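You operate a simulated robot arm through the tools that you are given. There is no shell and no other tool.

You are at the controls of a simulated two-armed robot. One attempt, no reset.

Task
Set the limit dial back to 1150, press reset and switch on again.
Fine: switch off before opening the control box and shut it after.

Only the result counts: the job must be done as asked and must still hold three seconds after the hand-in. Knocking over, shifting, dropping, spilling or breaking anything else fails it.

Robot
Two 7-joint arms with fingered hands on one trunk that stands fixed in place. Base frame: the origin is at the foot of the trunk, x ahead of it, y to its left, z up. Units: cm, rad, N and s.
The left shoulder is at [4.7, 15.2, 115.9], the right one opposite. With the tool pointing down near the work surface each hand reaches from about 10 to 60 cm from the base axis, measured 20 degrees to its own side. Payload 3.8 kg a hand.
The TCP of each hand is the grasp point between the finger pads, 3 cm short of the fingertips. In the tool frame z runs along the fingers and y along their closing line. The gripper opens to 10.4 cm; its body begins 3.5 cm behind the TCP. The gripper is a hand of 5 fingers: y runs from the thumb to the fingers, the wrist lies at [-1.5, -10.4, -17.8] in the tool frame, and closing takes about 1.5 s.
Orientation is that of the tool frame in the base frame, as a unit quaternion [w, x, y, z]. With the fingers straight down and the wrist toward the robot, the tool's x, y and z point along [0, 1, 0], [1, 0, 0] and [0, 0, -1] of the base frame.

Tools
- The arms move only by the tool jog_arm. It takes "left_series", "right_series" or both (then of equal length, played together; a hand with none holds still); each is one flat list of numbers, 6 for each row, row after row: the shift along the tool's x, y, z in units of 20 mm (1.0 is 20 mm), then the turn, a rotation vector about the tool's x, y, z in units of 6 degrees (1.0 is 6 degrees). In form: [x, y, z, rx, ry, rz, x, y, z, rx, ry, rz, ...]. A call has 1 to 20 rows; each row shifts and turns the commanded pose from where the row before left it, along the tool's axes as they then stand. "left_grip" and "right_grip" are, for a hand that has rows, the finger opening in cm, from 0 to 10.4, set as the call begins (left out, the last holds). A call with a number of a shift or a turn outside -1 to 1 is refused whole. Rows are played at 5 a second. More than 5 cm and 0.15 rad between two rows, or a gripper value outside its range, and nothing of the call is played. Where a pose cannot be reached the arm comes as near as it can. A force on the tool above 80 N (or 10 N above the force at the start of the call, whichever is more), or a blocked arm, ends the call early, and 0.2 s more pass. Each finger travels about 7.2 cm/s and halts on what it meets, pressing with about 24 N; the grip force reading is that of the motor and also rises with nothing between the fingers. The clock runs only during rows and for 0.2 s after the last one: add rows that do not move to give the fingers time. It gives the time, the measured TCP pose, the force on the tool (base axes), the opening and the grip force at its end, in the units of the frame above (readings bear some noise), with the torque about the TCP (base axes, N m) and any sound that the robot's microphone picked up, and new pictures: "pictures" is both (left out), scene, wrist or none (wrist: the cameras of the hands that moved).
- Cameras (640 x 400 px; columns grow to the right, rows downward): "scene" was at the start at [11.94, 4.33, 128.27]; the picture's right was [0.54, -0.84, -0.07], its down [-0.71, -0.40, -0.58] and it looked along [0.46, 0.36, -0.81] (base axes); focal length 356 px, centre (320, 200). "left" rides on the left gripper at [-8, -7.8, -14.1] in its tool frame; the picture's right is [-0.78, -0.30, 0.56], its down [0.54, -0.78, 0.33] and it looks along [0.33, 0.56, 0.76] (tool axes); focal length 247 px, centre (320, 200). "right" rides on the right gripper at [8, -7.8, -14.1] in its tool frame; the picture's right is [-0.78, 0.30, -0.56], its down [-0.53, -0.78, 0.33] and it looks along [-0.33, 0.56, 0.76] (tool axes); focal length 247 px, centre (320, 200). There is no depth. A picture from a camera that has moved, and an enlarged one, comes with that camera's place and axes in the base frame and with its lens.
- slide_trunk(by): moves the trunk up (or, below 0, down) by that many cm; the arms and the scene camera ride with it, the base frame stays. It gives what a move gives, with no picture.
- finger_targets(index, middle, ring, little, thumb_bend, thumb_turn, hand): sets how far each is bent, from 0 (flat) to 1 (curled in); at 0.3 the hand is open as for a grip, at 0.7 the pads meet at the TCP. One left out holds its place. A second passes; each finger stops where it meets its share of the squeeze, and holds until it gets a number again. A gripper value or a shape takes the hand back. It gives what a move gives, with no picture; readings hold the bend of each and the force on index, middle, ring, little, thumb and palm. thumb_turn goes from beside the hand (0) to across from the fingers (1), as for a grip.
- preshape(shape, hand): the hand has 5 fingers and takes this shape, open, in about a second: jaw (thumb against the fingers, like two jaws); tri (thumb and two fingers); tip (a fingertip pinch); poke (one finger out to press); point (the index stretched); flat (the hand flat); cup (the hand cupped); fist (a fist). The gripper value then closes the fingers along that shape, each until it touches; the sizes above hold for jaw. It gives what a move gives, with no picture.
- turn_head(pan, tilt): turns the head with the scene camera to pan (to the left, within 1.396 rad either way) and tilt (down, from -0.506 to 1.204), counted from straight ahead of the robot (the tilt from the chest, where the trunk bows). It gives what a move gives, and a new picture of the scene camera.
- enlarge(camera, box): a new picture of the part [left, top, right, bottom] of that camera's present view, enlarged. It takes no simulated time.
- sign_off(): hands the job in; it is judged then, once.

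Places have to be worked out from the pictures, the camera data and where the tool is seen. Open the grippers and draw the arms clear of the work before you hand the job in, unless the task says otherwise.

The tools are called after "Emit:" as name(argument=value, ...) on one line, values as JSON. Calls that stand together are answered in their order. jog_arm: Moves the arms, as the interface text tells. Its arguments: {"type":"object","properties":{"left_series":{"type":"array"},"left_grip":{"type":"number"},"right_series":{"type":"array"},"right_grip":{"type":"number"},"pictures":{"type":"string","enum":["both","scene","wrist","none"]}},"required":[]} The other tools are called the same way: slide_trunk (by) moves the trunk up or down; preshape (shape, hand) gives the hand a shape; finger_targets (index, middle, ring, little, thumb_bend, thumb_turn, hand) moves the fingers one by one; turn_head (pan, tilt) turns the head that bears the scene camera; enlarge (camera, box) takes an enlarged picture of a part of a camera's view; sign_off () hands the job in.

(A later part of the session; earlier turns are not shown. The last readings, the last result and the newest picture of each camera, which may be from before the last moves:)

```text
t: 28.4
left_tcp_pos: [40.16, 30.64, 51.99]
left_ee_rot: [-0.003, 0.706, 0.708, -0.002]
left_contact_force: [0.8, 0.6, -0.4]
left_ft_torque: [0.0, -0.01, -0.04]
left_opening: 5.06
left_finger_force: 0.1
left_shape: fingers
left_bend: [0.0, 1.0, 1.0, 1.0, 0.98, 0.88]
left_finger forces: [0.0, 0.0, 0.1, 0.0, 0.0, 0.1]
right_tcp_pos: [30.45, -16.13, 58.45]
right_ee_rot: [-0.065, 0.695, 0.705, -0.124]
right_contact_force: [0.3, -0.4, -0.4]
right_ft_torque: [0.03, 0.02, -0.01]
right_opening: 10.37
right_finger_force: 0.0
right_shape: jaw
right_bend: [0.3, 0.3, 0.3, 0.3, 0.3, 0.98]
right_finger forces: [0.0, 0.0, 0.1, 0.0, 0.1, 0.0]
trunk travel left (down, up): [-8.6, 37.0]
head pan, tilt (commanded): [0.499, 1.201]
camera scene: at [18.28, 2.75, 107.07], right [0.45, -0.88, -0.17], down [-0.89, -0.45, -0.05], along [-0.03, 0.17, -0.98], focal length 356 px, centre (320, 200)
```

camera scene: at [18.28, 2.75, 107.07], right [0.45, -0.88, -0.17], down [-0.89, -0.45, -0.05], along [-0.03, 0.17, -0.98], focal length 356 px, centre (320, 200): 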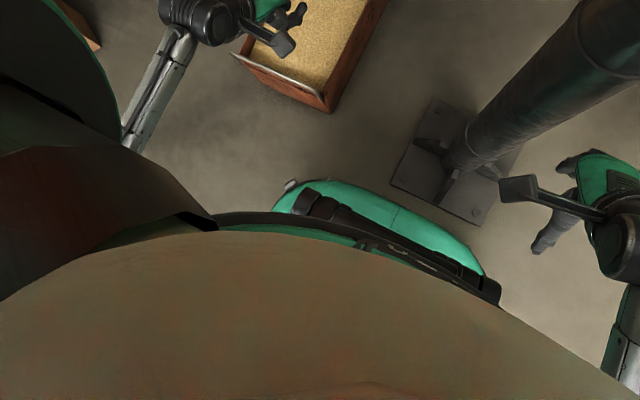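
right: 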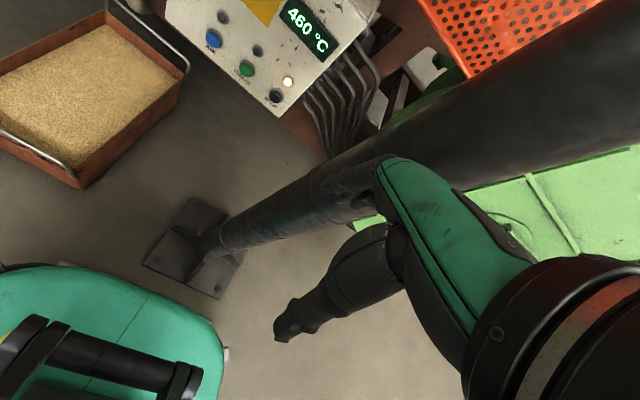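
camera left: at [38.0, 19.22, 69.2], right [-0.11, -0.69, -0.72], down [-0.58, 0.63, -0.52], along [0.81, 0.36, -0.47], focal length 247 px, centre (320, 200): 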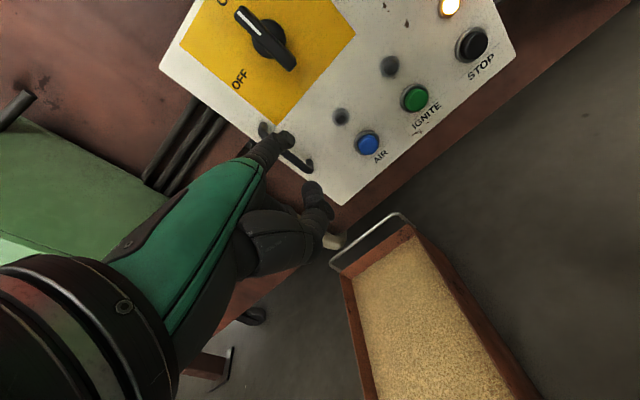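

That worked precisely: the orientation is square and the elbow moved out to the left. Now I raise the hand 18 cm while adding some left shift and check that it tracks.

Emit:
jog_arm(left_series=[0.3, 0, -1, 0, 0, 0, 0.3, 0, -1, 0, 0, 0, 0.3, 0, -1, 0, 0, 0, 0.3, 0, -1, 0, 0, 0, 0.3, 0, -1, 0, 0, 0, 0.3, 0, -1, 0, 0, 0, 0.3, 0, -1, 0, 0, 0, 0.3, 0, -1, 0, 0, 0, 0.3, 0, -1, 0, 0, 0], pictures="scene")

```text
t: 30.4
left_tcp_pos: [40.22, 36.04, 70.06]
left_ee_rot: [-0.002, 0.707, 0.707, -0.002]
left_contact_force: [0.2, 0.1, -0.1]
left_ft_torque: [-0.01, 0.02, 0.01]
left_opening: 5.05
left_finger_force: 0.1
left_shape: fingers
left_bend: [0.0, 1.0, 1.0, 1.0, 0.98, 0.88]
left_finger forces: [0.0, 0.0, 0.0, 0.0, 0.1, 0.1]
right_tcp_pos: [30.42, -16.27, 58.37]
right_ee_rot: [-0.065, 0.695, 0.705, -0.124]
right_contact_force: [-0.4, 0.5, 0.8]
right_ft_torque: [-0.02, -0.01, 0.01]
right_opening: 10.41
right_finger_force: 0.0
right_shape: jaw
right_bend: [0.3, 0.3, 0.3, 0.3, 0.3, 0.98]
right_finger forces: [0.0, 0.0, 0.0, 0.1, 0.0, 0.0]
trunk travel left (down, up): [-8.6, 37.0]
head pan, tilt (commanded): [0.499, 1.201]
camera scene: at [18.28, 2.73, 107.07], right [0.45, -0.88, -0.17], down [-0.89, -0.45, -0.05], along [-0.03, 0.17, -0.98], focal length 356 px, centre (320, 200)
```

scene: 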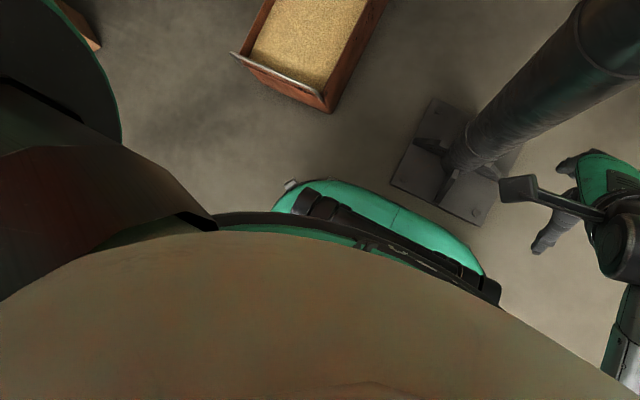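

Tracking is exact in this orientation. I'll aim the head at the panel again and advance the hand 14 cm forward and 4 cm up.

Emit:
turn_head(pan=0.45, tilt=0.5)

Emit:
jog_arm(left_series=[0, 1, -0.3, 0, 0, 0, 0, 1, -0.3, 0, 0, 0, 0, 1, -0.3, 0, 0, 0, 0, 1, -0.3, 0, 0, 0, 0, 1, -0.3, 0, 0, 0, 0, 1, -0.3, 0, 0, 0, 0, 1, -0.3, 0, 0, 0], pictures="both")

```text
t: 31.5
left_tcp_pos: [40.22, 36.04, 70.06]
left_ee_rot: [-0.003, 0.706, 0.708, -0.002]
left_contact_force: [1.1, -0.6, -0.4]
left_ft_torque: [0.02, -0.02, -0.02]
left_opening: 5.07
left_finger_force: 0.1
left_shape: fingers
left_bend: [0.0, 1.0, 1.0, 1.0, 0.98, 0.88]
left_finger forces: [0.0, 0.1, 0.0, 0.0, 0.0, 0.0]
right_tcp_pos: [30.35, -16.18, 58.53]
right_ee_rot: [-0.065, 0.695, 0.705, -0.124]
right_contact_force: [-0.8, 1.2, -0.6]
right_ft_torque: [0.0, -0.03, 0.0]
right_opening: 10.36
right_finger_force: 0.0
right_shape: jaw
right_bend: [0.3, 0.3, 0.3, 0.3, 0.3, 0.98]
right_finger forces: [0.0, 0.0, 0.0, 0.1, 0.0, 0.1]
trunk travel left (down, up): [-8.6, 37.0]
head pan, tilt (commanded): [0.45, 0.499]
camera scene: at [23.23, 4.01, 110.96], right [0.41, -0.9, -0.15], down [-0.71, -0.21, -0.67], along [0.57, 0.38, -0.72], focal length 356 px, centre (320, 200)
```

scene: 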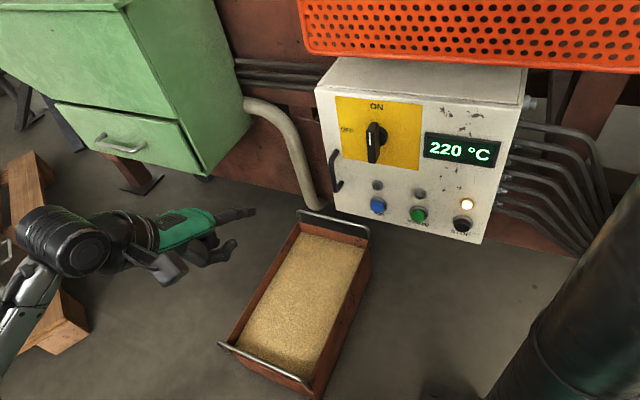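

```text
t: 33.1
left_tcp_pos: [54.37, 36.04, 74.09]
left_ee_rot: [-0.003, 0.706, 0.708, -0.003]
left_contact_force: [0.2, 0.8, 0.0]
left_ft_torque: [-0.02, -0.04, -0.01]
left_opening: 5.11
left_finger_force: 0.1
left_shape: fingers
left_bend: [0.0, 1.0, 1.0, 1.0, 0.98, 0.88]
left_finger forces: [0.1, 0.0, 0.0, 0.0, 0.1, 0.1]
right_tcp_pos: [30.4, -16.12, 58.44]
right_ee_rot: [-0.066, 0.695, 0.706, -0.124]
right_contact_force: [1.2, 1.1, -0.8]
right_ft_torque: [0.03, -0.04, 0.0]
right_opening: 10.39
right_finger_force: 0.1
right_shape: jaw
right_bend: [0.3, 0.3, 0.3, 0.3, 0.3, 0.98]
right_finger forces: [0.0, 0.0, 0.1, 0.0, 0.0, 0.0]
trunk travel left (down, up): [-8.6, 37.0]
head pan, tilt (commanded): [0.45, 0.499]
camera scene: at [23.28, 4.01, 110.95], right [0.41, -0.9, -0.15], down [-0.71, -0.21, -0.67], along [0.57, 0.38, -0.72], focal length 356 px, centre (320, 200)
camera left: at [46.87, 27.96, 88.28], right [-0.3, -0.78, -0.55], down [-0.78, 0.53, -0.33], along [0.55, 0.34, -0.77], focal length 247 px, centre (320, 200)
```

scene: 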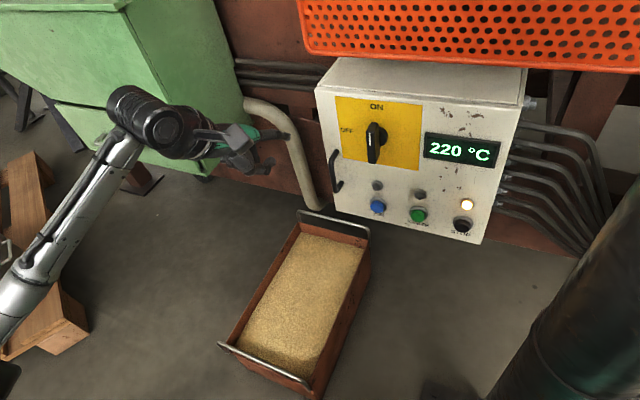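
left: 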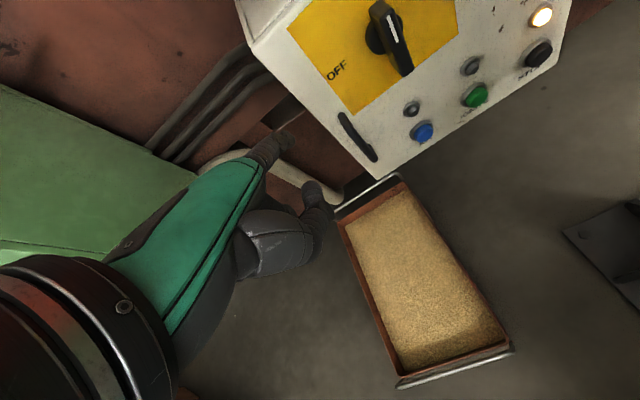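

The index tip is near [61.7, 33.2, 76.7] (tool offset about [-2.6, 7.5, -2.3]). I'll slide the hand right 14.5 cm and down 2 cm, so the tip comes in front of and just right of the knob.

Emit:
jog_arm(left_series=[-0.9, 0.03, 0.12, 0, 0, 0, -0.9, 0.03, 0.12, 0, 0, 0, -0.9, 0.03, 0.12, 0, 0, 0, -0.9, 0.03, 0.12, 0, 0, 0, -0.9, 0.03, 0.12, 0, 0, 0, -0.9, 0.03, 0.12, 0, 0, 0, -0.9, 0.03, 0.12, 0, 0, 0, -0.9, 0.03, 0.12, 0, 0, 0], pictures="both")

Emit:
enlarge(camera="left", box=[200, 0, 520, 200])

Emit:
enlarge(camera="scene", box=[270, 50, 510, 200])

```text
t: 34.9
left_tcp_pos: [54.75, 21.6, 72.21]
left_ee_rot: [-0.003, 0.707, 0.708, -0.002]
left_contact_force: [0.2, 0.1, 0.2]
left_ft_torque: [0.03, -0.01, 0.02]
left_opening: 5.07
left_finger_force: 0.0
left_shape: fingers
left_bend: [0.0, 1.0, 1.0, 1.0, 0.98, 0.88]
left_finger forces: [0.1, 0.0, 0.0, 0.1, 0.0, 0.0]
right_tcp_pos: [30.28, -16.19, 58.46]
right_ee_rot: [-0.066, 0.695, 0.705, -0.124]
right_contact_force: [0.0, 0.3, -1.2]
right_ft_torque: [-0.01, -0.06, -0.04]
right_opening: 10.35
right_finger_force: 0.0
right_shape: jaw
right_bend: [0.3, 0.3, 0.3, 0.3, 0.3, 0.98]
right_finger forces: [0.0, 0.0, 0.1, 0.0, 0.0, 0.0]
trunk travel left (down, up): [-8.6, 37.0]
head pan, tilt (commanded): [0.45, 0.499]
camera scene: at [23.25, 3.99, 110.96], right [0.41, -0.9, -0.15], down [-0.71, -0.21, -0.67], along [0.57, 0.38, -0.72], focal length 356 px, centre (320, 200)
camera left: at [47.33, 13.59, 86.42], right [-0.3, -0.78, -0.56], down [-0.78, 0.53, -0.33], along [0.55, 0.34, -0.77], focal length 247 px, centre (320, 200)
```

scene: 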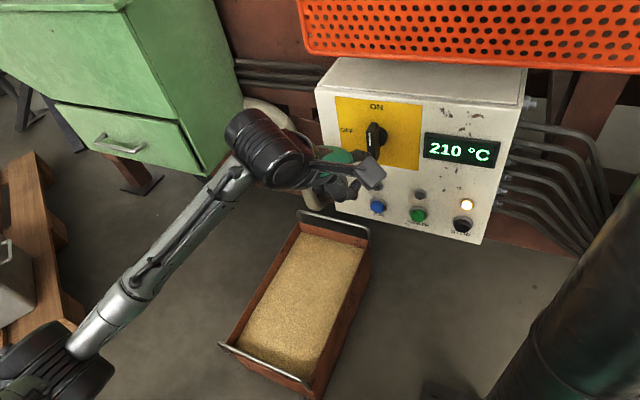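
left: 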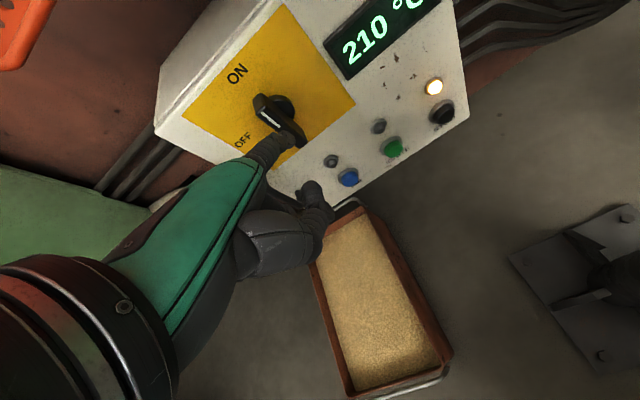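

```text
2.00 times, centred on (360, 100) of left
camera zoom: at [47.33, 13.59, 86.42], right [-0.3, -0.78, -0.56], down [-0.78, 0.53, -0.33], along [0.55, 0.34, -0.77], focal length 494 px, centre (240, 400)
```

zoom: 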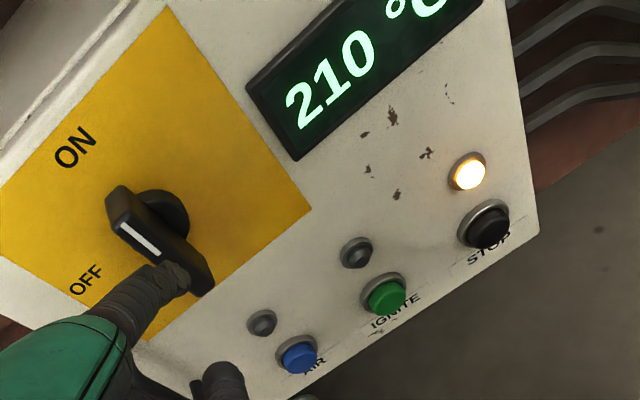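

```text
2.67 times, centred on (390, 125) of scene
camera zoom: at [23.25, 3.99, 110.96], right [0.41, -0.9, -0.15], down [-0.71, -0.21, -0.67], along [0.57, 0.38, -0.72], focal length 950 px, centre (133, 400)
```

zoom: 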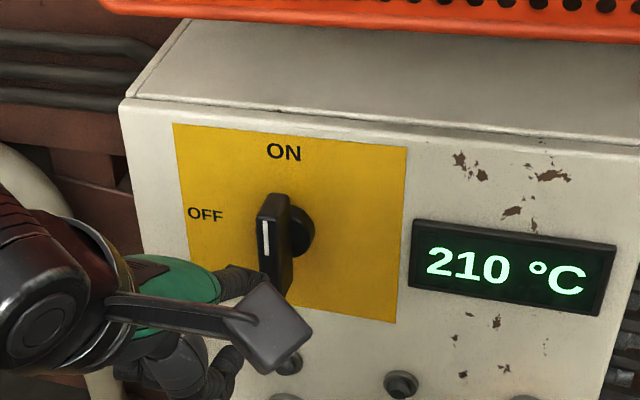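

The knob bar's front face spans z≈66.8–74.1 at y≈21.8, and my fingertip should be near [62.3, 19, 74.5]. I advance 8 cm forward and 1.5 cm down, keeping right of the bar, then check.

Emit:
jog_arm(left_series=[0, 1, 0.19, 0, 0, 0, 0, 1, 0.19, 0, 0, 0, 0, 1, 0.19, 0, 0, 0, 0, 1, 0.19, 0, 0, 0], pictures="none")

Emit:
enlarge(camera="left", box=[200, 0, 520, 200])

Emit:
enlarge(camera="scene", box=[270, 50, 510, 200])

```text
t: 35.9
left_tcp_pos: [62.63, 21.62, 70.77]
left_ee_rot: [-0.002, 0.706, 0.708, -0.002]
left_contact_force: [-3.1, -1.8, -0.7]
left_ft_torque: [-0.01, -0.06, -0.14]
left_opening: 4.81
left_finger_force: 1.4
left_shape: fingers
left_bend: [0.01, 1.0, 1.0, 1.0, 0.98, 0.88]
left_finger forces: [3.9, 0.1, 0.0, 0.0, 0.0, 0.0]
right_tcp_pos: [30.32, -16.21, 58.45]
right_ee_rot: [-0.066, 0.695, 0.705, -0.123]
right_contact_force: [-0.4, 1.6, -0.4]
right_ft_torque: [-0.01, -0.06, 0.01]
right_opening: 10.38
right_finger_force: 0.0
right_shape: jaw
right_bend: [0.3, 0.3, 0.3, 0.3, 0.3, 0.98]
right_finger forces: [0.0, 0.1, 0.0, 0.0, 0.0, 0.1]
trunk travel left (down, up): [-8.6, 37.0]
head pan, tilt (commanded): [0.45, 0.499]
```

```text
2.00 times, centred on (360, 100) of left
camera zoom: at [55.18, 13.61, 84.97], right [-0.3, -0.78, -0.55], down [-0.78, 0.53, -0.33], along [0.55, 0.33, -0.77], focal length 494 px, centre (240, 400)
```

zoom: 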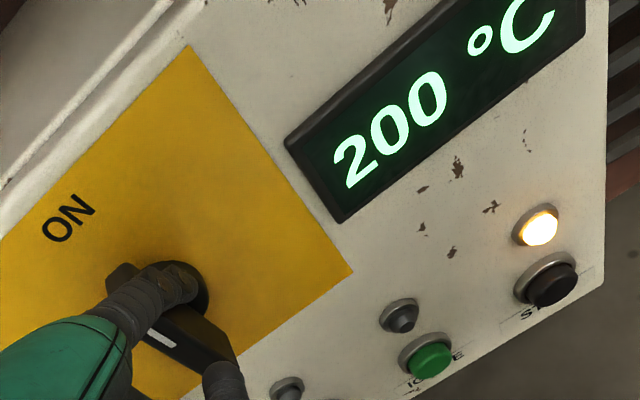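

```text
2.67 times, centred on (390, 125) of scene
camera zoom: at [23.13, 3.97, 110.99], right [0.41, -0.9, -0.15], down [-0.71, -0.21, -0.67], along [0.57, 0.38, -0.72], focal length 950 px, centre (133, 400)
```

zoom: 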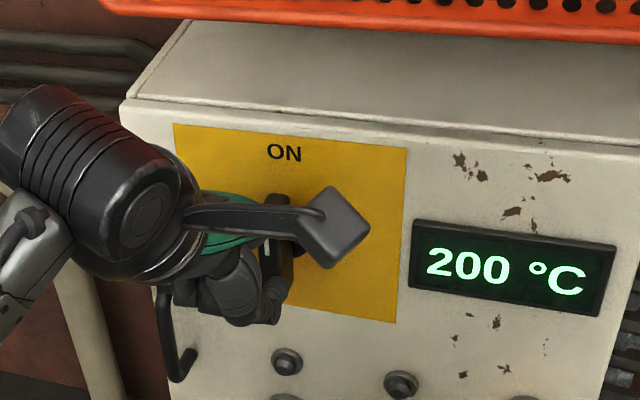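

The fingertip now touches lightly (about 4 N) beside the bar over the knob's base. I'll back off a hair and push left along the arc, then down, to swing the bar's top toward OFF.

Emit:
jog_arm(left_series=[0.5, -0.15, -0.1, 0, 0, 0, 0.6, 0, 0, 0, 0, 0, 0.6, 0, 0.1, 0, 0, 0, 0.5, 0, 0.3, 0, 0, 0], pictures="none")

Emit:
enlarge(camera="left", box=[200, 0, 520, 200])

Emit:
enlarge(camera="scene", box=[270, 50, 510, 200])

```text
t: 36.9
left_tcp_pos: [62.36, 26.04, 70.24]
left_ee_rot: [-0.002, 0.706, 0.708, -0.001]
left_contact_force: [0.2, -2.8, 4.2]
left_ft_torque: [-0.02, -0.46, -0.27]
left_opening: 5.29
left_finger_force: 1.9
left_shape: fingers
left_bend: [0.0, 1.0, 1.0, 1.0, 0.98, 0.88]
left_finger forces: [4.3, 0.0, 0.0, 0.0, 0.1, 0.0]
right_tcp_pos: [30.31, -16.07, 58.49]
right_ee_rot: [-0.066, 0.695, 0.705, -0.124]
right_contact_force: [0.1, -0.4, 0.2]
right_ft_torque: [-0.01, -0.01, 0.0]
right_opening: 10.37
right_finger_force: 0.0
right_shape: jaw
right_bend: [0.3, 0.3, 0.3, 0.3, 0.3, 0.98]
right_finger forces: [0.1, 0.0, 0.0, 0.0, 0.1, 0.1]
trunk travel left (down, up): [-8.6, 37.0]
head pan, tilt (commanded): [0.45, 0.499]
```

```text
2.00 times, centred on (360, 100) of left
camera zoom: at [54.86, 17.95, 84.42], right [-0.3, -0.78, -0.56], down [-0.78, 0.53, -0.33], along [0.55, 0.33, -0.76], focal length 494 px, centre (240, 400)
```

zoom: 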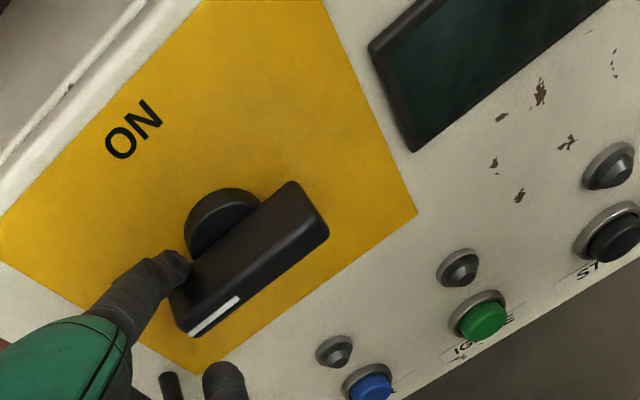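

```text
2.67 times, centred on (390, 125) of scene
camera zoom: at [23.14, 3.95, 111.0], right [0.41, -0.9, -0.15], down [-0.71, -0.21, -0.67], along [0.58, 0.38, -0.72], focal length 950 px, centre (133, 400)
```

zoom: 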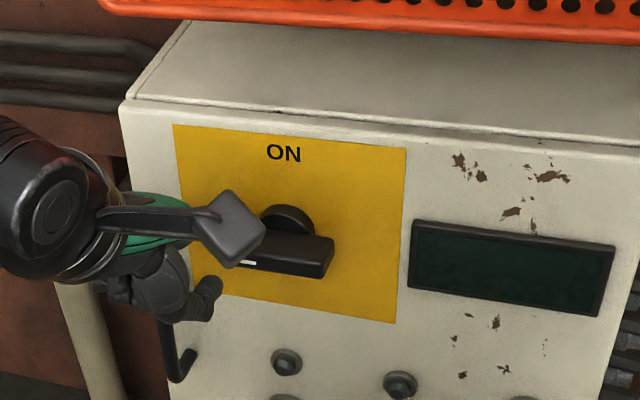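

The knob is now horizontal at OFF and the display and lamps are dark. I'll retract the finger up and back, then inspect the door handle.

Emit:
jog_arm(left_series=[0, -0.1, -0.4, 0, 0, 0, 0, -1, -0.3, 0, 0, 0, 0, -1, -0.2, 0, 0, 0, 0, -1, 0, 0, 0, 0, 0, -1, 0, 0, 0, 0, 0.5, -1, 0, 0, 0, 0, 1, 0, 0, 0, 0, 0, 1, 0, 0, 0, 0, 0], pictures="both")

Emit:
enlarge(camera="left", box=[240, 0, 560, 200])

Emit:
enlarge(camera="scene", box=[290, 80, 450, 220])

```text
t: 38.7
left_tcp_pos: [52.19, 31.05, 71.79]
left_ee_rot: [-0.003, 0.707, 0.707, -0.002]
left_contact_force: [-0.7, 0.0, 0.2]
left_ft_torque: [-0.03, 0.01, 0.03]
left_opening: 5.1
left_finger_force: 0.1
left_shape: fingers
left_bend: [0.0, 1.0, 1.0, 1.0, 0.98, 0.88]
left_finger forces: [0.1, 0.1, 0.0, 0.0, 0.1, 0.0]
right_tcp_pos: [30.28, -16.07, 58.48]
right_ee_rot: [-0.066, 0.695, 0.705, -0.123]
right_contact_force: [0.2, 0.6, 0.5]
right_ft_torque: [0.0, -0.02, 0.0]
right_opening: 10.39
right_finger_force: 0.1
right_shape: jaw
right_bend: [0.3, 0.3, 0.3, 0.3, 0.3, 0.98]
right_finger forces: [0.0, 0.0, 0.0, 0.0, 0.1, 0.0]
trunk travel left (down, up): [-8.6, 37.0]
head pan, tilt (commanded): [0.45, 0.499]
camera scene: at [23.22, 4.03, 110.97], right [0.41, -0.9, -0.15], down [-0.71, -0.21, -0.67], along [0.57, 0.38, -0.72], focal length 356 px, centre (320, 200)
camera left: at [44.71, 23.02, 86.1], right [-0.3, -0.78, -0.55], down [-0.78, 0.53, -0.33], along [0.55, 0.33, -0.77], focal length 247 px, centre (320, 200)
```

scene: 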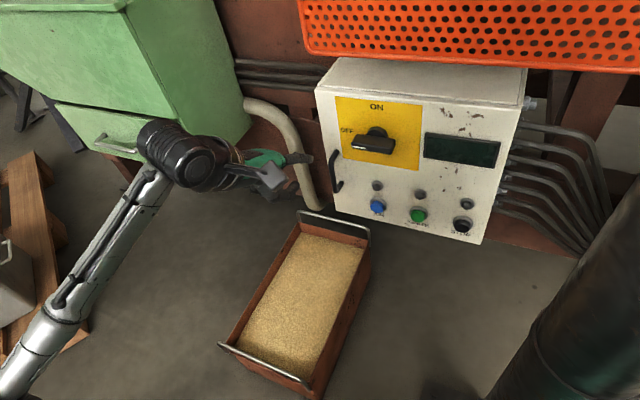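
left: 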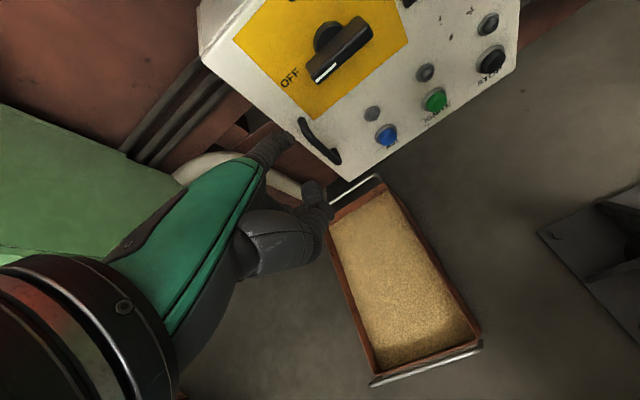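

```text
2.00 times, centred on (400, 100) of left
camera zoom: at [44.71, 23.02, 86.1], right [-0.3, -0.78, -0.55], down [-0.78, 0.53, -0.33], along [0.55, 0.33, -0.77], focal length 494 px, centre (160, 400)
```

zoom: 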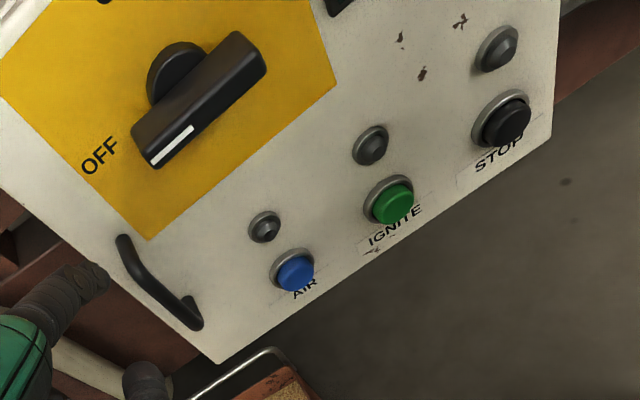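

```text
2.86 times, centred on (370, 150) of scene
camera zoom: at [23.22, 4.03, 110.97], right [0.41, -0.9, -0.15], down [-0.71, -0.21, -0.67], along [0.57, 0.38, -0.72], focal length 1018 px, centre (177, 343)
```

zoom: 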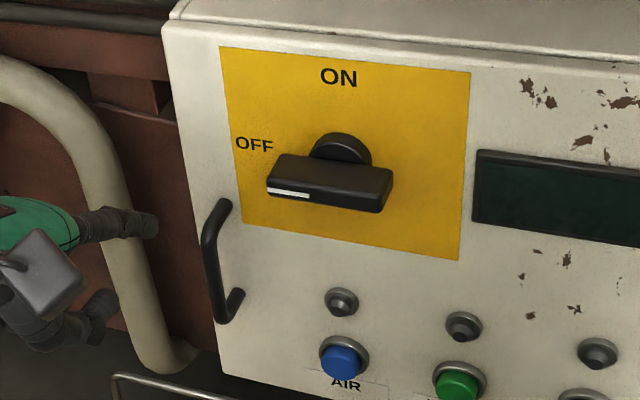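

The handle is a C-shaped vertical bar at about x≈69.7, y≈30.7, z 56–65, with a roughly 3 cm gap behind it. I'll open the hand to the jaw shape, move left and back, and turn the fingers from pointing down to pointing right (about tool y) so they can go behind the bar from the left.

Emit:
preshape(shape="jaw", hand="left")

Emit:
jog_arm(left_series=[0.8, -0.2, 0, 0, 0, 0, 0.8, -0.2, 0, 0, 0, 0, 0.8, -0.2, 0, 0, 0, 0, 0.8, -0.2, 0, 0, 0, 0, 0, 0, 0, 0, -1, 0, 0, 0, 0, 0, -1, 0, 0, 0, 0, 0, -1, 0, 0, 0, 0, 0, -1, 0, 0, 0, 0, 0, -1, 0, 0, 0, 0, 0, -1, 0, 0, 0, 0, 0, -1, 0, 0, 0, 0, 0, -1, 0], left_grip=10.4, pictures="both")

```text
t: 39.6
left_tcp_pos: [52.16, 30.99, 71.79]
left_ee_rot: [-0.002, 0.707, 0.708, -0.002]
left_contact_force: [0.3, -0.4, -0.4]
left_ft_torque: [-0.04, 0.01, -0.02]
left_opening: 10.36
left_finger_force: 0.1
left_shape: jaw
left_bend: [0.3, 0.3, 0.3, 0.3, 0.3, 0.97]
left_finger forces: [0.1, 0.0, 0.0, 0.0, 0.0, 0.1]
right_tcp_pos: [30.32, -16.19, 58.45]
right_ee_rot: [-0.066, 0.694, 0.706, -0.125]
right_contact_force: [-0.1, -0.4, 0.1]
right_ft_torque: [-0.04, 0.02, 0.02]
right_opening: 10.39
right_finger_force: 0.1
right_shape: jaw
right_bend: [0.3, 0.3, 0.3, 0.3, 0.3, 0.98]
right_finger forces: [0.0, 0.0, 0.0, 0.0, 0.0, 0.0]
trunk travel left (down, up): [-8.6, 37.0]
head pan, tilt (commanded): [0.45, 0.499]
```

```text
t: 42.2
left_tcp_pos: [50.75, 37.44, 71.82]
left_ee_rot: [0.287, 0.644, 0.647, -0.29]
left_contact_force: [0.3, -0.4, -0.7]
left_ft_torque: [-0.02, -0.02, -0.02]
left_opening: 10.37
left_finger_force: 0.1
left_shape: jaw
left_bend: [0.3, 0.3, 0.3, 0.3, 0.3, 0.97]
left_finger forces: [0.0, 0.0, 0.0, 0.0, 0.0, 0.0]
right_tcp_pos: [30.31, -16.18, 58.44]
right_ee_rot: [-0.066, 0.695, 0.705, -0.123]
right_contact_force: [0.5, 0.1, -0.2]
right_ft_torque: [-0.01, 0.01, -0.02]
right_opening: 10.38
right_finger_force: 0.1
right_shape: jaw
right_bend: [0.3, 0.3, 0.3, 0.3, 0.3, 0.98]
right_finger forces: [0.1, 0.1, 0.1, 0.0, 0.0, 0.1]
trunk travel left (down, up): [-8.6, 37.0]
head pan, tilt (commanded): [0.45, 0.499]
camera scene: at [23.25, 4.03, 110.96], right [0.41, -0.9, -0.15], down [-0.71, -0.21, -0.67], along [0.57, 0.38, -0.72], focal length 356 px, centre (320, 200)
camera left: at [43.14, 42.57, 87.37], right [-0.29, -0.93, 0.21], down [-0.78, 0.11, -0.61], along [0.55, -0.34, -0.76], focal length 247 px, centre (320, 200)
```

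scene: 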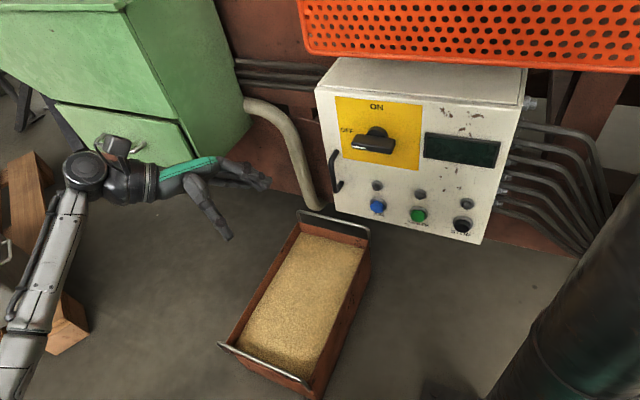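
left: 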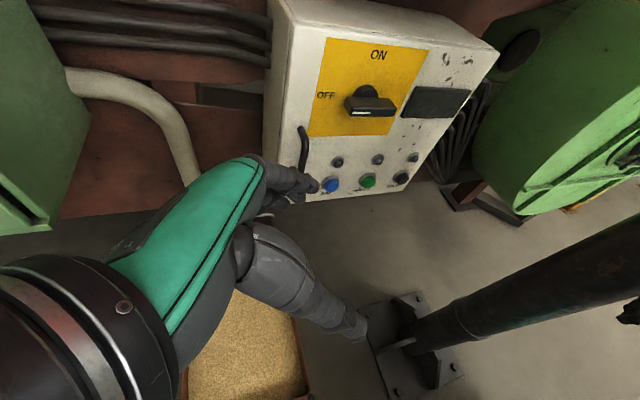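

The roll tracks well (48° so far). I'll continue the remaining 42° and add a little yaw so the fingers point right and slightly forward.

Emit:
jog_arm(left_series=[0, 0, 0, 0, -1, 0, 0, 0, 0, 0, -1, 0, 0, 0, 0, 0, -1, 0, 0, 0, 0, 0, -1, 0, 0, 0, 0, 0, -1, 0, 0, 0, 0, 0, -1, 0, 0, 0, 0, 0, -1, 0, 0, 0, 0, -1, 0, 0, 0, 0, 0, -1, 0, 0, 0, 0, 0, -1, 0, 0], pictures="both")

```text
t: 44.4
left_tcp_pos: [50.57, 37.48, 71.93]
left_ee_rot: [0.571, 0.413, 0.575, -0.416]
left_contact_force: [-0.5, -0.3, -0.6]
left_ft_torque: [0.0, -0.03, -0.03]
left_opening: 10.39
left_finger_force: 0.0
left_shape: jaw
left_bend: [0.3, 0.3, 0.3, 0.3, 0.3, 0.97]
left_finger forces: [0.0, 0.1, 0.1, 0.0, 0.0, 0.0]
right_tcp_pos: [30.38, -16.08, 58.49]
right_ee_rot: [-0.066, 0.695, 0.705, -0.123]
right_contact_force: [0.2, 0.3, 0.2]
right_ft_torque: [-0.01, -0.02, 0.01]
right_opening: 10.39
right_finger_force: 0.1
right_shape: jaw
right_bend: [0.3, 0.3, 0.3, 0.3, 0.3, 0.98]
right_finger forces: [0.0, 0.0, 0.1, 0.0, 0.0, 0.0]
trunk travel left (down, up): [-8.6, 37.0]
head pan, tilt (commanded): [0.45, 0.499]
camera scene: at [23.21, 3.98, 110.97], right [0.41, -0.9, -0.15], down [-0.71, -0.21, -0.67], along [0.57, 0.38, -0.72], focal length 356 px, centre (320, 200)
camera left: at [39.02, 48.37, 80.08], right [-0.1, -0.62, 0.78], down [-0.64, -0.56, -0.53], along [0.76, -0.55, -0.34], focal length 247 px, centre (320, 200)
```

scene: 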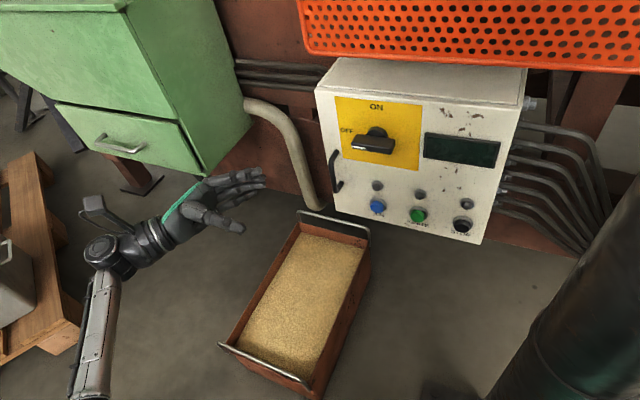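
left: 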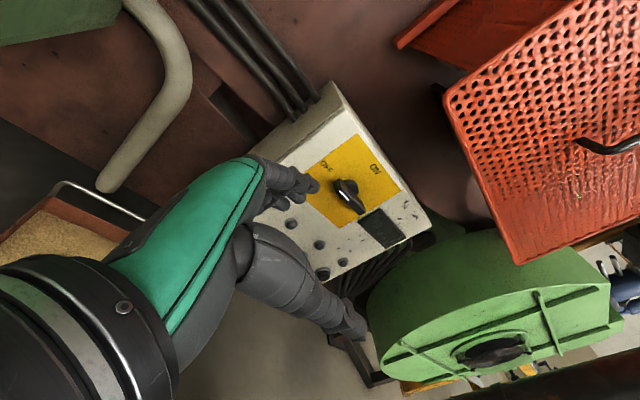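

Orientation is now fingers right/forward with thumb up, tracking exactly. To shorten the reach to the handle I'll lower the trunk by another 8 cm, then take the thumb-and-two-fingers shape.

Emit:
slide_trunk(by=-8)

Emit:
preshape(shape="tri", hand="left")

Emit:
turn_head(pan=0.5, tilt=0.35)

```text
t: 45.6
left_tcp_pos: [50.64, 37.49, 63.99]
left_ee_rot: [0.572, 0.413, 0.573, -0.417]
left_contact_force: [-0.4, 0.1, 0.8]
left_ft_torque: [0.01, 0.04, 0.0]
left_opening: 10.39
left_finger_force: 0.1
left_shape: jaw
left_bend: [0.3, 0.3, 0.3, 0.3, 0.3, 0.97]
left_finger forces: [0.1, 0.1, 0.1, 0.0, 0.0, 0.1]
right_tcp_pos: [27.58, -16.09, 45.32]
right_ee_rot: [-0.123, 0.683, 0.698, -0.18]
right_contact_force: [-0.4, -0.5, -0.2]
right_ft_torque: [-0.05, 0.0, -0.03]
right_opening: 10.39
right_finger_force: 0.0
right_shape: jaw
right_bend: [0.3, 0.3, 0.3, 0.3, 0.3, 0.98]
right_finger forces: [0.0, 0.0, 0.0, 0.2, 0.0, 0.1]
trunk travel left (down, up): [-0.6, 45.0]
head pan, tilt (commanded): [0.45, 0.499]
```

```text
t: 46.5
left_tcp_pos: [50.76, 37.46, 63.96]
left_ee_rot: [0.57, 0.413, 0.574, -0.417]
left_contact_force: [0.5, 0.2, 0.5]
left_ft_torque: [-0.01, 0.0, -0.02]
left_opening: 10.35
left_finger_force: 0.1
left_shape: tri
left_bend: [0.3, 0.3, 0.99, 0.99, 0.3, 0.97]
left_finger forces: [0.1, 0.0, 0.0, 0.1, 0.0, 0.0]
right_tcp_pos: [27.64, -16.11, 45.27]
right_ee_rot: [-0.125, 0.683, 0.697, -0.181]
right_contact_force: [0.2, 0.4, -1.1]
right_ft_torque: [0.01, 0.02, -0.02]
right_opening: 10.38
right_finger_force: 0.0
right_shape: jaw
right_bend: [0.3, 0.3, 0.3, 0.3, 0.3, 0.98]
right_finger forces: [0.0, 0.0, 0.1, 0.0, 0.0, 0.0]
trunk travel left (down, up): [-0.6, 45.0]
head pan, tilt (commanded): [0.45, 0.499]
```

```text
t: 47.2
left_tcp_pos: [50.67, 37.34, 63.87]
left_ee_rot: [0.571, 0.413, 0.574, -0.417]
left_contact_force: [-0.4, 0.1, -0.6]
left_ft_torque: [0.02, -0.05, -0.02]
left_opening: 10.36
left_finger_force: 0.1
left_shape: tri
left_bend: [0.3, 0.3, 0.99, 0.99, 0.3, 0.97]
left_finger forces: [0.2, 0.0, 0.1, 0.0, 0.0, 0.0]
right_tcp_pos: [27.58, -16.18, 45.23]
right_ee_rot: [-0.123, 0.682, 0.698, -0.181]
right_contact_force: [-0.2, 0.5, -0.6]
right_ft_torque: [0.0, 0.01, 0.0]
right_opening: 10.4
right_finger_force: 0.2
right_shape: jaw
right_bend: [0.3, 0.3, 0.3, 0.3, 0.3, 0.98]
right_finger forces: [0.0, 0.0, 0.0, 0.0, 0.1, 0.0]
trunk travel left (down, up): [-0.6, 45.0]
head pan, tilt (commanded): [0.499, 0.351]
camera scene: at [29.96, 4.51, 99.32], right [0.41, -0.88, -0.24], down [-0.73, -0.16, -0.66], along [0.54, 0.45, -0.71], focal length 356 px, centre (320, 200)
```

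scene: 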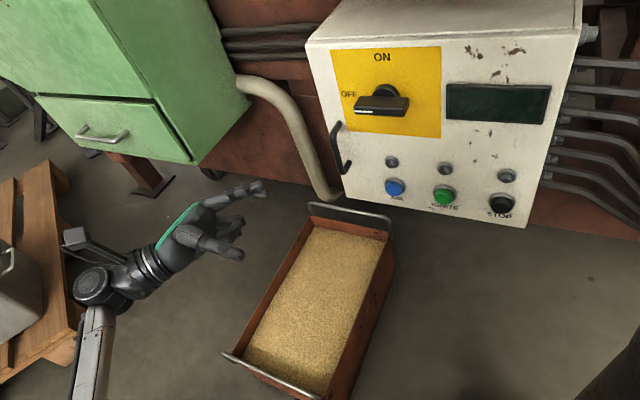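

The trunk is nearly at its lowest and the handle is in comfortable range. I'll bring the hand to about [60, 41, 60] left-front of the handle, add 18° more yaw, and half-close the fingers to see their geometry.

Emit:
jog_arm(left_series=[0.39, 0.99, -0.05, 0, 0, 0, 0.39, 0.99, -0.05, 0, 0, 0, 0.39, 0.99, -0.05, 0, 0, 0, 0.39, 0.99, -0.05, 0, 0, 0, 0.39, 0.99, -0.05, 0, 0, 0, 0, 0, 0, -1, 0, 0, 0, 0, 0, -1, 0, 0, 0, 0, 0, -1, 0, 0, 0, 0, 0, 0, 0, 0], left_grip=5, pictures="both")

Emit:
enlarge(camera="scene", box=[180, 80, 420, 230])

Emit:
enlarge(camera="left", box=[180, 60, 500, 260])

```text
t: 49.2
left_tcp_pos: [59.88, 40.97, 59.88]
left_ee_rot: [0.628, 0.318, 0.633, -0.322]
left_contact_force: [0.2, -1.3, 0.5]
left_ft_torque: [-0.01, -0.01, 0.01]
left_opening: 5.06
left_finger_force: 0.1
left_shape: tri
left_bend: [0.74, 0.45, 0.99, 0.99, 0.7, 1.0]
left_finger forces: [0.0, 0.0, 0.1, 0.0, 0.1, 0.0]
right_tcp_pos: [27.47, -16.07, 45.23]
right_ee_rot: [-0.124, 0.683, 0.697, -0.18]
right_contact_force: [-0.8, -0.3, -0.2]
right_ft_torque: [-0.03, -0.04, -0.02]
right_opening: 10.37
right_finger_force: 0.0
right_shape: jaw
right_bend: [0.3, 0.3, 0.3, 0.3, 0.3, 0.98]
right_finger forces: [0.0, 0.1, 0.1, 0.0, 0.1, 0.0]
trunk travel left (down, up): [-0.6, 45.0]
head pan, tilt (commanded): [0.499, 0.351]
camera scene: at [29.97, 4.52, 99.32], right [0.41, -0.88, -0.24], down [-0.73, -0.16, -0.66], along [0.54, 0.45, -0.71], focal length 356 px, centre (320, 200)
camera left: at [45.49, 47.75, 68.06], right [0.1, -0.62, 0.78], down [-0.43, -0.73, -0.53], along [0.9, -0.29, -0.34], focal length 247 px, centre (320, 200)
```

scene: 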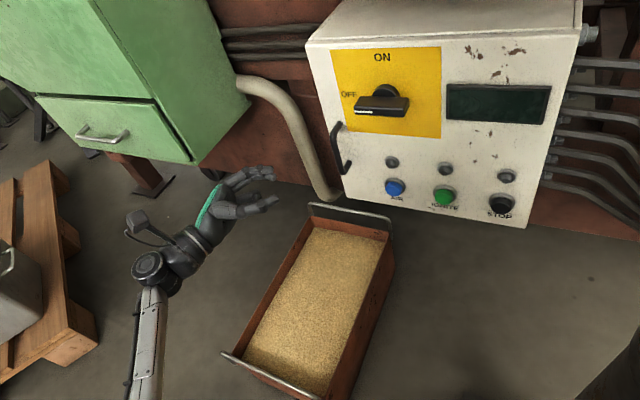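
left: 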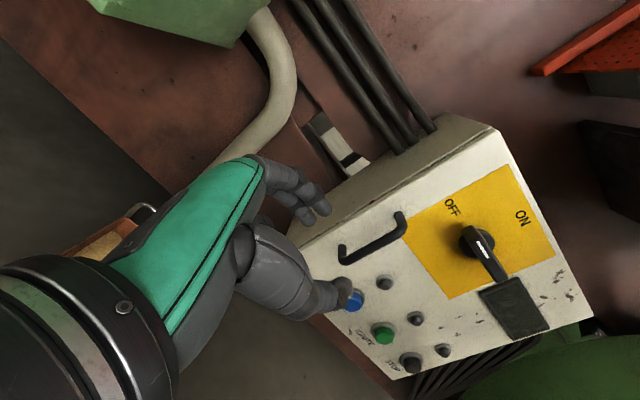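

```text
2.67 times, centred on (300, 155) of scene
camera zoom: at [29.97, 4.52, 99.32], right [0.41, -0.88, -0.24], down [-0.73, -0.16, -0.66], along [0.54, 0.45, -0.71], focal length 950 px, centre (373, 320)
```

zoom: 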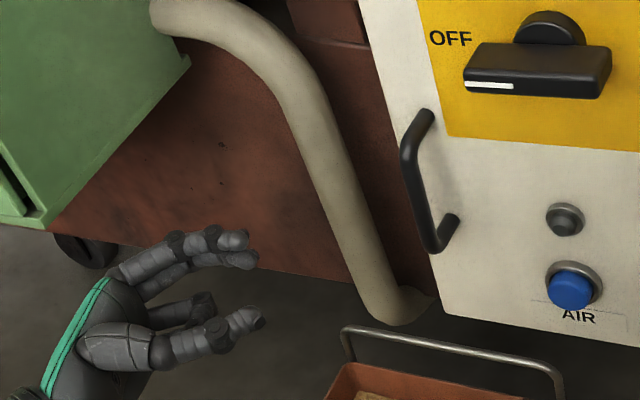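

```text
2.00 times, centred on (340, 160) of left
camera zoom: at [45.49, 47.75, 68.06], right [0.1, -0.62, 0.78], down [-0.43, -0.73, -0.53], along [0.9, -0.29, -0.34], focal length 494 px, centre (280, 280)
```

zoom: 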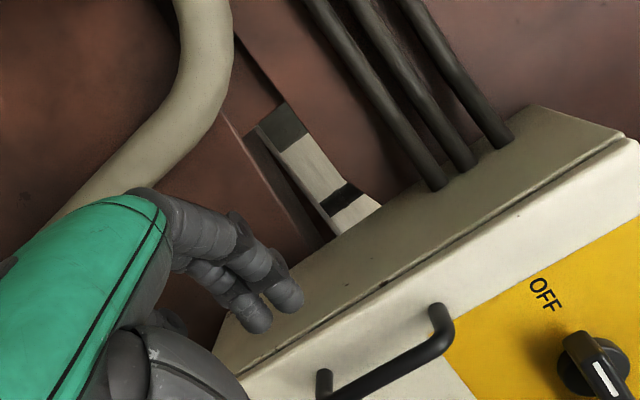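

Fingertips sit at tool (y≈3.4, z≈2.3) and the thumb tip at y≈-3.3, so the bar can pass between them. I'll move to [67.8, 38.5, 60], putting the fingertips just left of the handle's gap at x≈72.

Emit:
jog_arm(left_series=[0, 0.62, 0.83, 0, 0, 0, 0, 0.62, 0.83, 0, 0, 0, 0, 0.62, 0.83, 0, 0, 0, 0, 0.62, 0.83, 0, 0, 0, 0, 0, 0, 0, 0, 0], pictures="none")

Emit:
enlarge(camera="scene", box=[220, 80, 420, 205])

Emit:
enlarge(camera="left", box=[180, 100, 500, 300])

```text
t: 50.4
left_tcp_pos: [67.98, 38.52, 59.78]
left_ee_rot: [0.628, 0.319, 0.633, -0.321]
left_contact_force: [-0.8, 1.3, 1.2]
left_ft_torque: [0.0, 0.02, -0.04]
left_opening: 5.06
left_finger_force: 0.1
left_shape: tri
left_bend: [0.74, 0.45, 0.99, 0.99, 0.7, 1.0]
left_finger forces: [0.0, 0.0, 0.0, 0.0, 0.0, 0.0]
right_tcp_pos: [27.58, -16.13, 45.31]
right_ee_rot: [-0.123, 0.683, 0.697, -0.18]
right_contact_force: [0.1, 0.4, 0.2]
right_ft_torque: [-0.04, -0.01, 0.02]
right_opening: 10.39
right_finger_force: 0.0
right_shape: jaw
right_bend: [0.3, 0.3, 0.3, 0.3, 0.3, 0.98]
right_finger forces: [0.0, 0.1, 0.0, 0.0, 0.0, 0.0]
trunk travel left (down, up): [-0.6, 45.0]
head pan, tilt (commanded): [0.499, 0.351]
```

```text
3.20 times, centred on (320, 142) of scene
camera zoom: at [29.96, 4.51, 99.33], right [0.41, -0.88, -0.24], down [-0.73, -0.16, -0.66], along [0.54, 0.45, -0.71], focal length 1140 px, centre (320, 384)
```

zoom: 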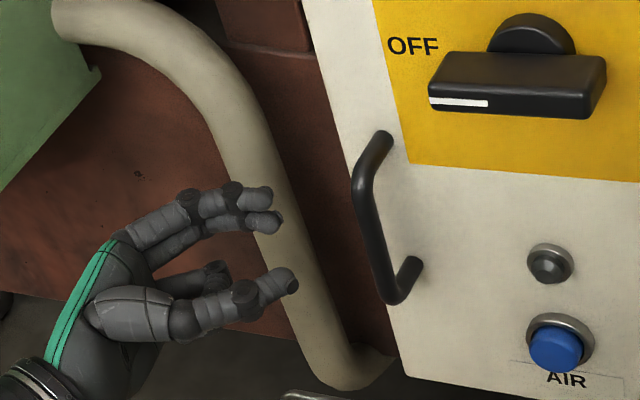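

```text
2.00 times, centred on (340, 200) of left
camera zoom: at [53.5, 45.34, 68.02], right [0.1, -0.62, 0.78], down [-0.44, -0.73, -0.53], along [0.9, -0.29, -0.34], focal length 494 px, centre (280, 200)
```

zoom: 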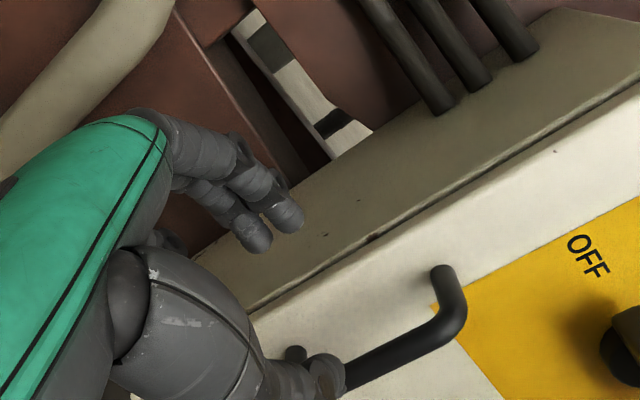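

The fingertips are at about [72, 38.6, 60.5] and the bar at [70, 30.5, 60]. I'll slide right along the panel toward the gap, first 6 cm, then check.

Emit:
jog_arm(left_series=[0, -0.57, 0.785, 0, 0, 0, 0, -0.57, 0.785, 0, 0, 0, 0, -0.57, 0.785, 0, 0, 0], pictures="none")

Emit:
enlarge(camera="scene", box=[220, 80, 420, 205])

Emit:
enlarge(camera="left", box=[180, 100, 500, 300])

```text
t: 51.2
left_tcp_pos: [67.86, 32.76, 59.84]
left_ee_rot: [0.628, 0.32, 0.633, -0.321]
left_contact_force: [-0.7, 0.0, -0.4]
left_ft_torque: [0.0, -0.01, 0.0]
left_opening: 5.04
left_finger_force: 0.0
left_shape: tri
left_bend: [0.74, 0.45, 0.99, 0.99, 0.7, 1.0]
left_finger forces: [0.0, 0.0, 0.0, 0.1, 0.1, 0.1]
right_tcp_pos: [27.64, -16.13, 45.19]
right_ee_rot: [-0.124, 0.683, 0.697, -0.181]
right_contact_force: [-0.6, -0.8, -0.2]
right_ft_torque: [0.01, -0.03, -0.02]
right_opening: 10.4
right_finger_force: 0.0
right_shape: jaw
right_bend: [0.3, 0.3, 0.3, 0.3, 0.3, 0.98]
right_finger forces: [0.0, 0.1, 0.1, 0.0, 0.0, 0.1]
trunk travel left (down, up): [-0.6, 45.0]
head pan, tilt (commanded): [0.499, 0.351]
```

```text
3.20 times, centred on (320, 142) of scene
camera zoom: at [29.96, 4.49, 99.33], right [0.41, -0.88, -0.24], down [-0.73, -0.16, -0.66], along [0.54, 0.45, -0.71], focal length 1140 px, centre (320, 384)
```

zoom: 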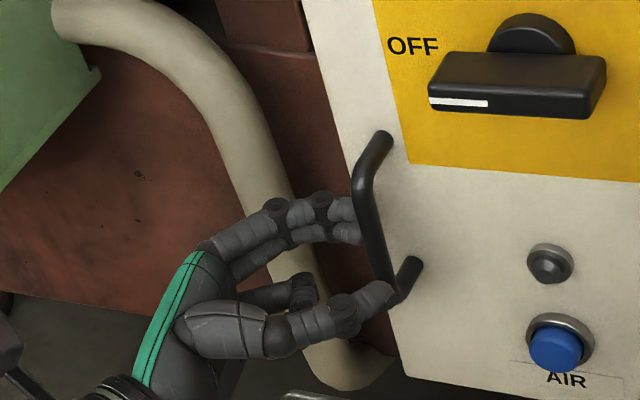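

```text
2.00 times, centred on (340, 200) of left
camera zoom: at [53.49, 39.47, 68.03], right [0.1, -0.62, 0.78], down [-0.44, -0.73, -0.53], along [0.9, -0.29, -0.34], focal length 494 px, centre (280, 200)
```

zoom: 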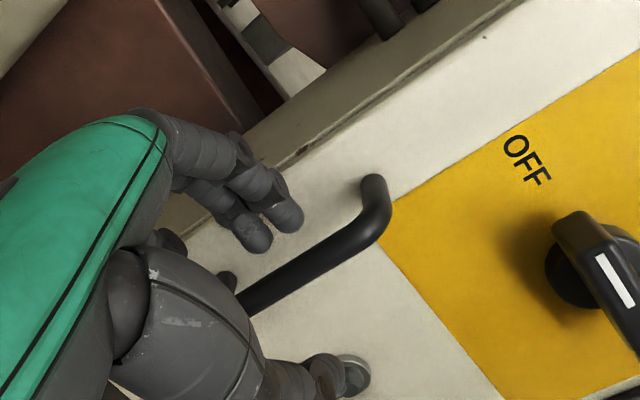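

The fingers are entering behind the bar with no contact and the thumb passes in front of it. Two more steps right to complete the hook.

Emit:
jog_arm(left_series=[0, -0.57, 0.785, 0, 0, 0, 0, -0.5, 0.69, 0, 0, 0], pictures="none")

Emit:
enlarge(camera="scene", box=[220, 80, 420, 205])

Emit:
enlarge(camera="left", box=[180, 100, 500, 300])

```text
t: 51.8
left_tcp_pos: [67.84, 29.13, 59.85]
left_ee_rot: [0.628, 0.319, 0.633, -0.322]
left_contact_force: [0.4, 1.2, 0.1]
left_ft_torque: [0.0, 0.03, 0.04]
left_opening: 5.12
left_finger_force: 0.0
left_shape: tri
left_bend: [0.74, 0.45, 0.99, 0.99, 0.7, 1.0]
left_finger forces: [1.9, 0.1, 0.0, 0.0, 0.1, 0.1]
right_tcp_pos: [27.72, -16.0, 45.23]
right_ee_rot: [-0.123, 0.682, 0.698, -0.181]
right_contact_force: [-0.2, -0.2, 0.4]
right_ft_torque: [-0.03, -0.02, -0.01]
right_opening: 10.39
right_finger_force: 0.0
right_shape: jaw
right_bend: [0.3, 0.3, 0.3, 0.3, 0.3, 0.98]
right_finger forces: [0.0, 0.0, 0.1, 0.0, 0.0, 0.1]
trunk travel left (down, up): [-0.6, 45.0]
head pan, tilt (commanded): [0.499, 0.351]
```

```text
3.20 times, centred on (320, 142) of scene
camera zoom: at [29.98, 4.53, 99.32], right [0.41, -0.88, -0.24], down [-0.73, -0.16, -0.66], along [0.54, 0.45, -0.71], focal length 1140 px, centre (320, 384)
```

zoom: 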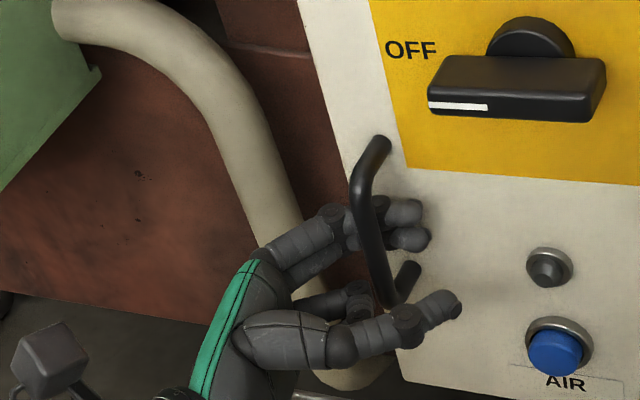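

```text
2.00 times, centred on (340, 200) of left
camera zoom: at [53.46, 35.92, 68.01], right [0.1, -0.62, 0.78], down [-0.43, -0.73, -0.53], along [0.9, -0.29, -0.34], focal length 494 px, centre (280, 200)
```

zoom: 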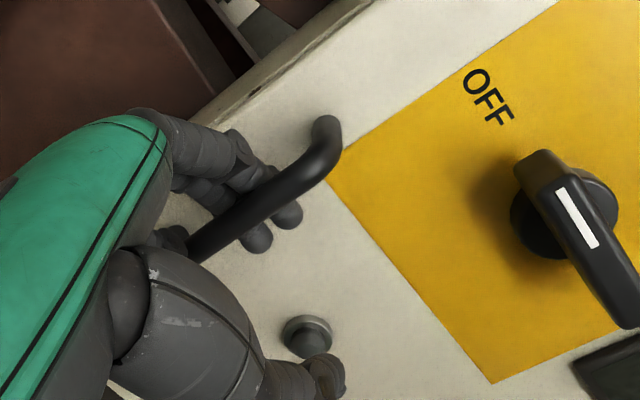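

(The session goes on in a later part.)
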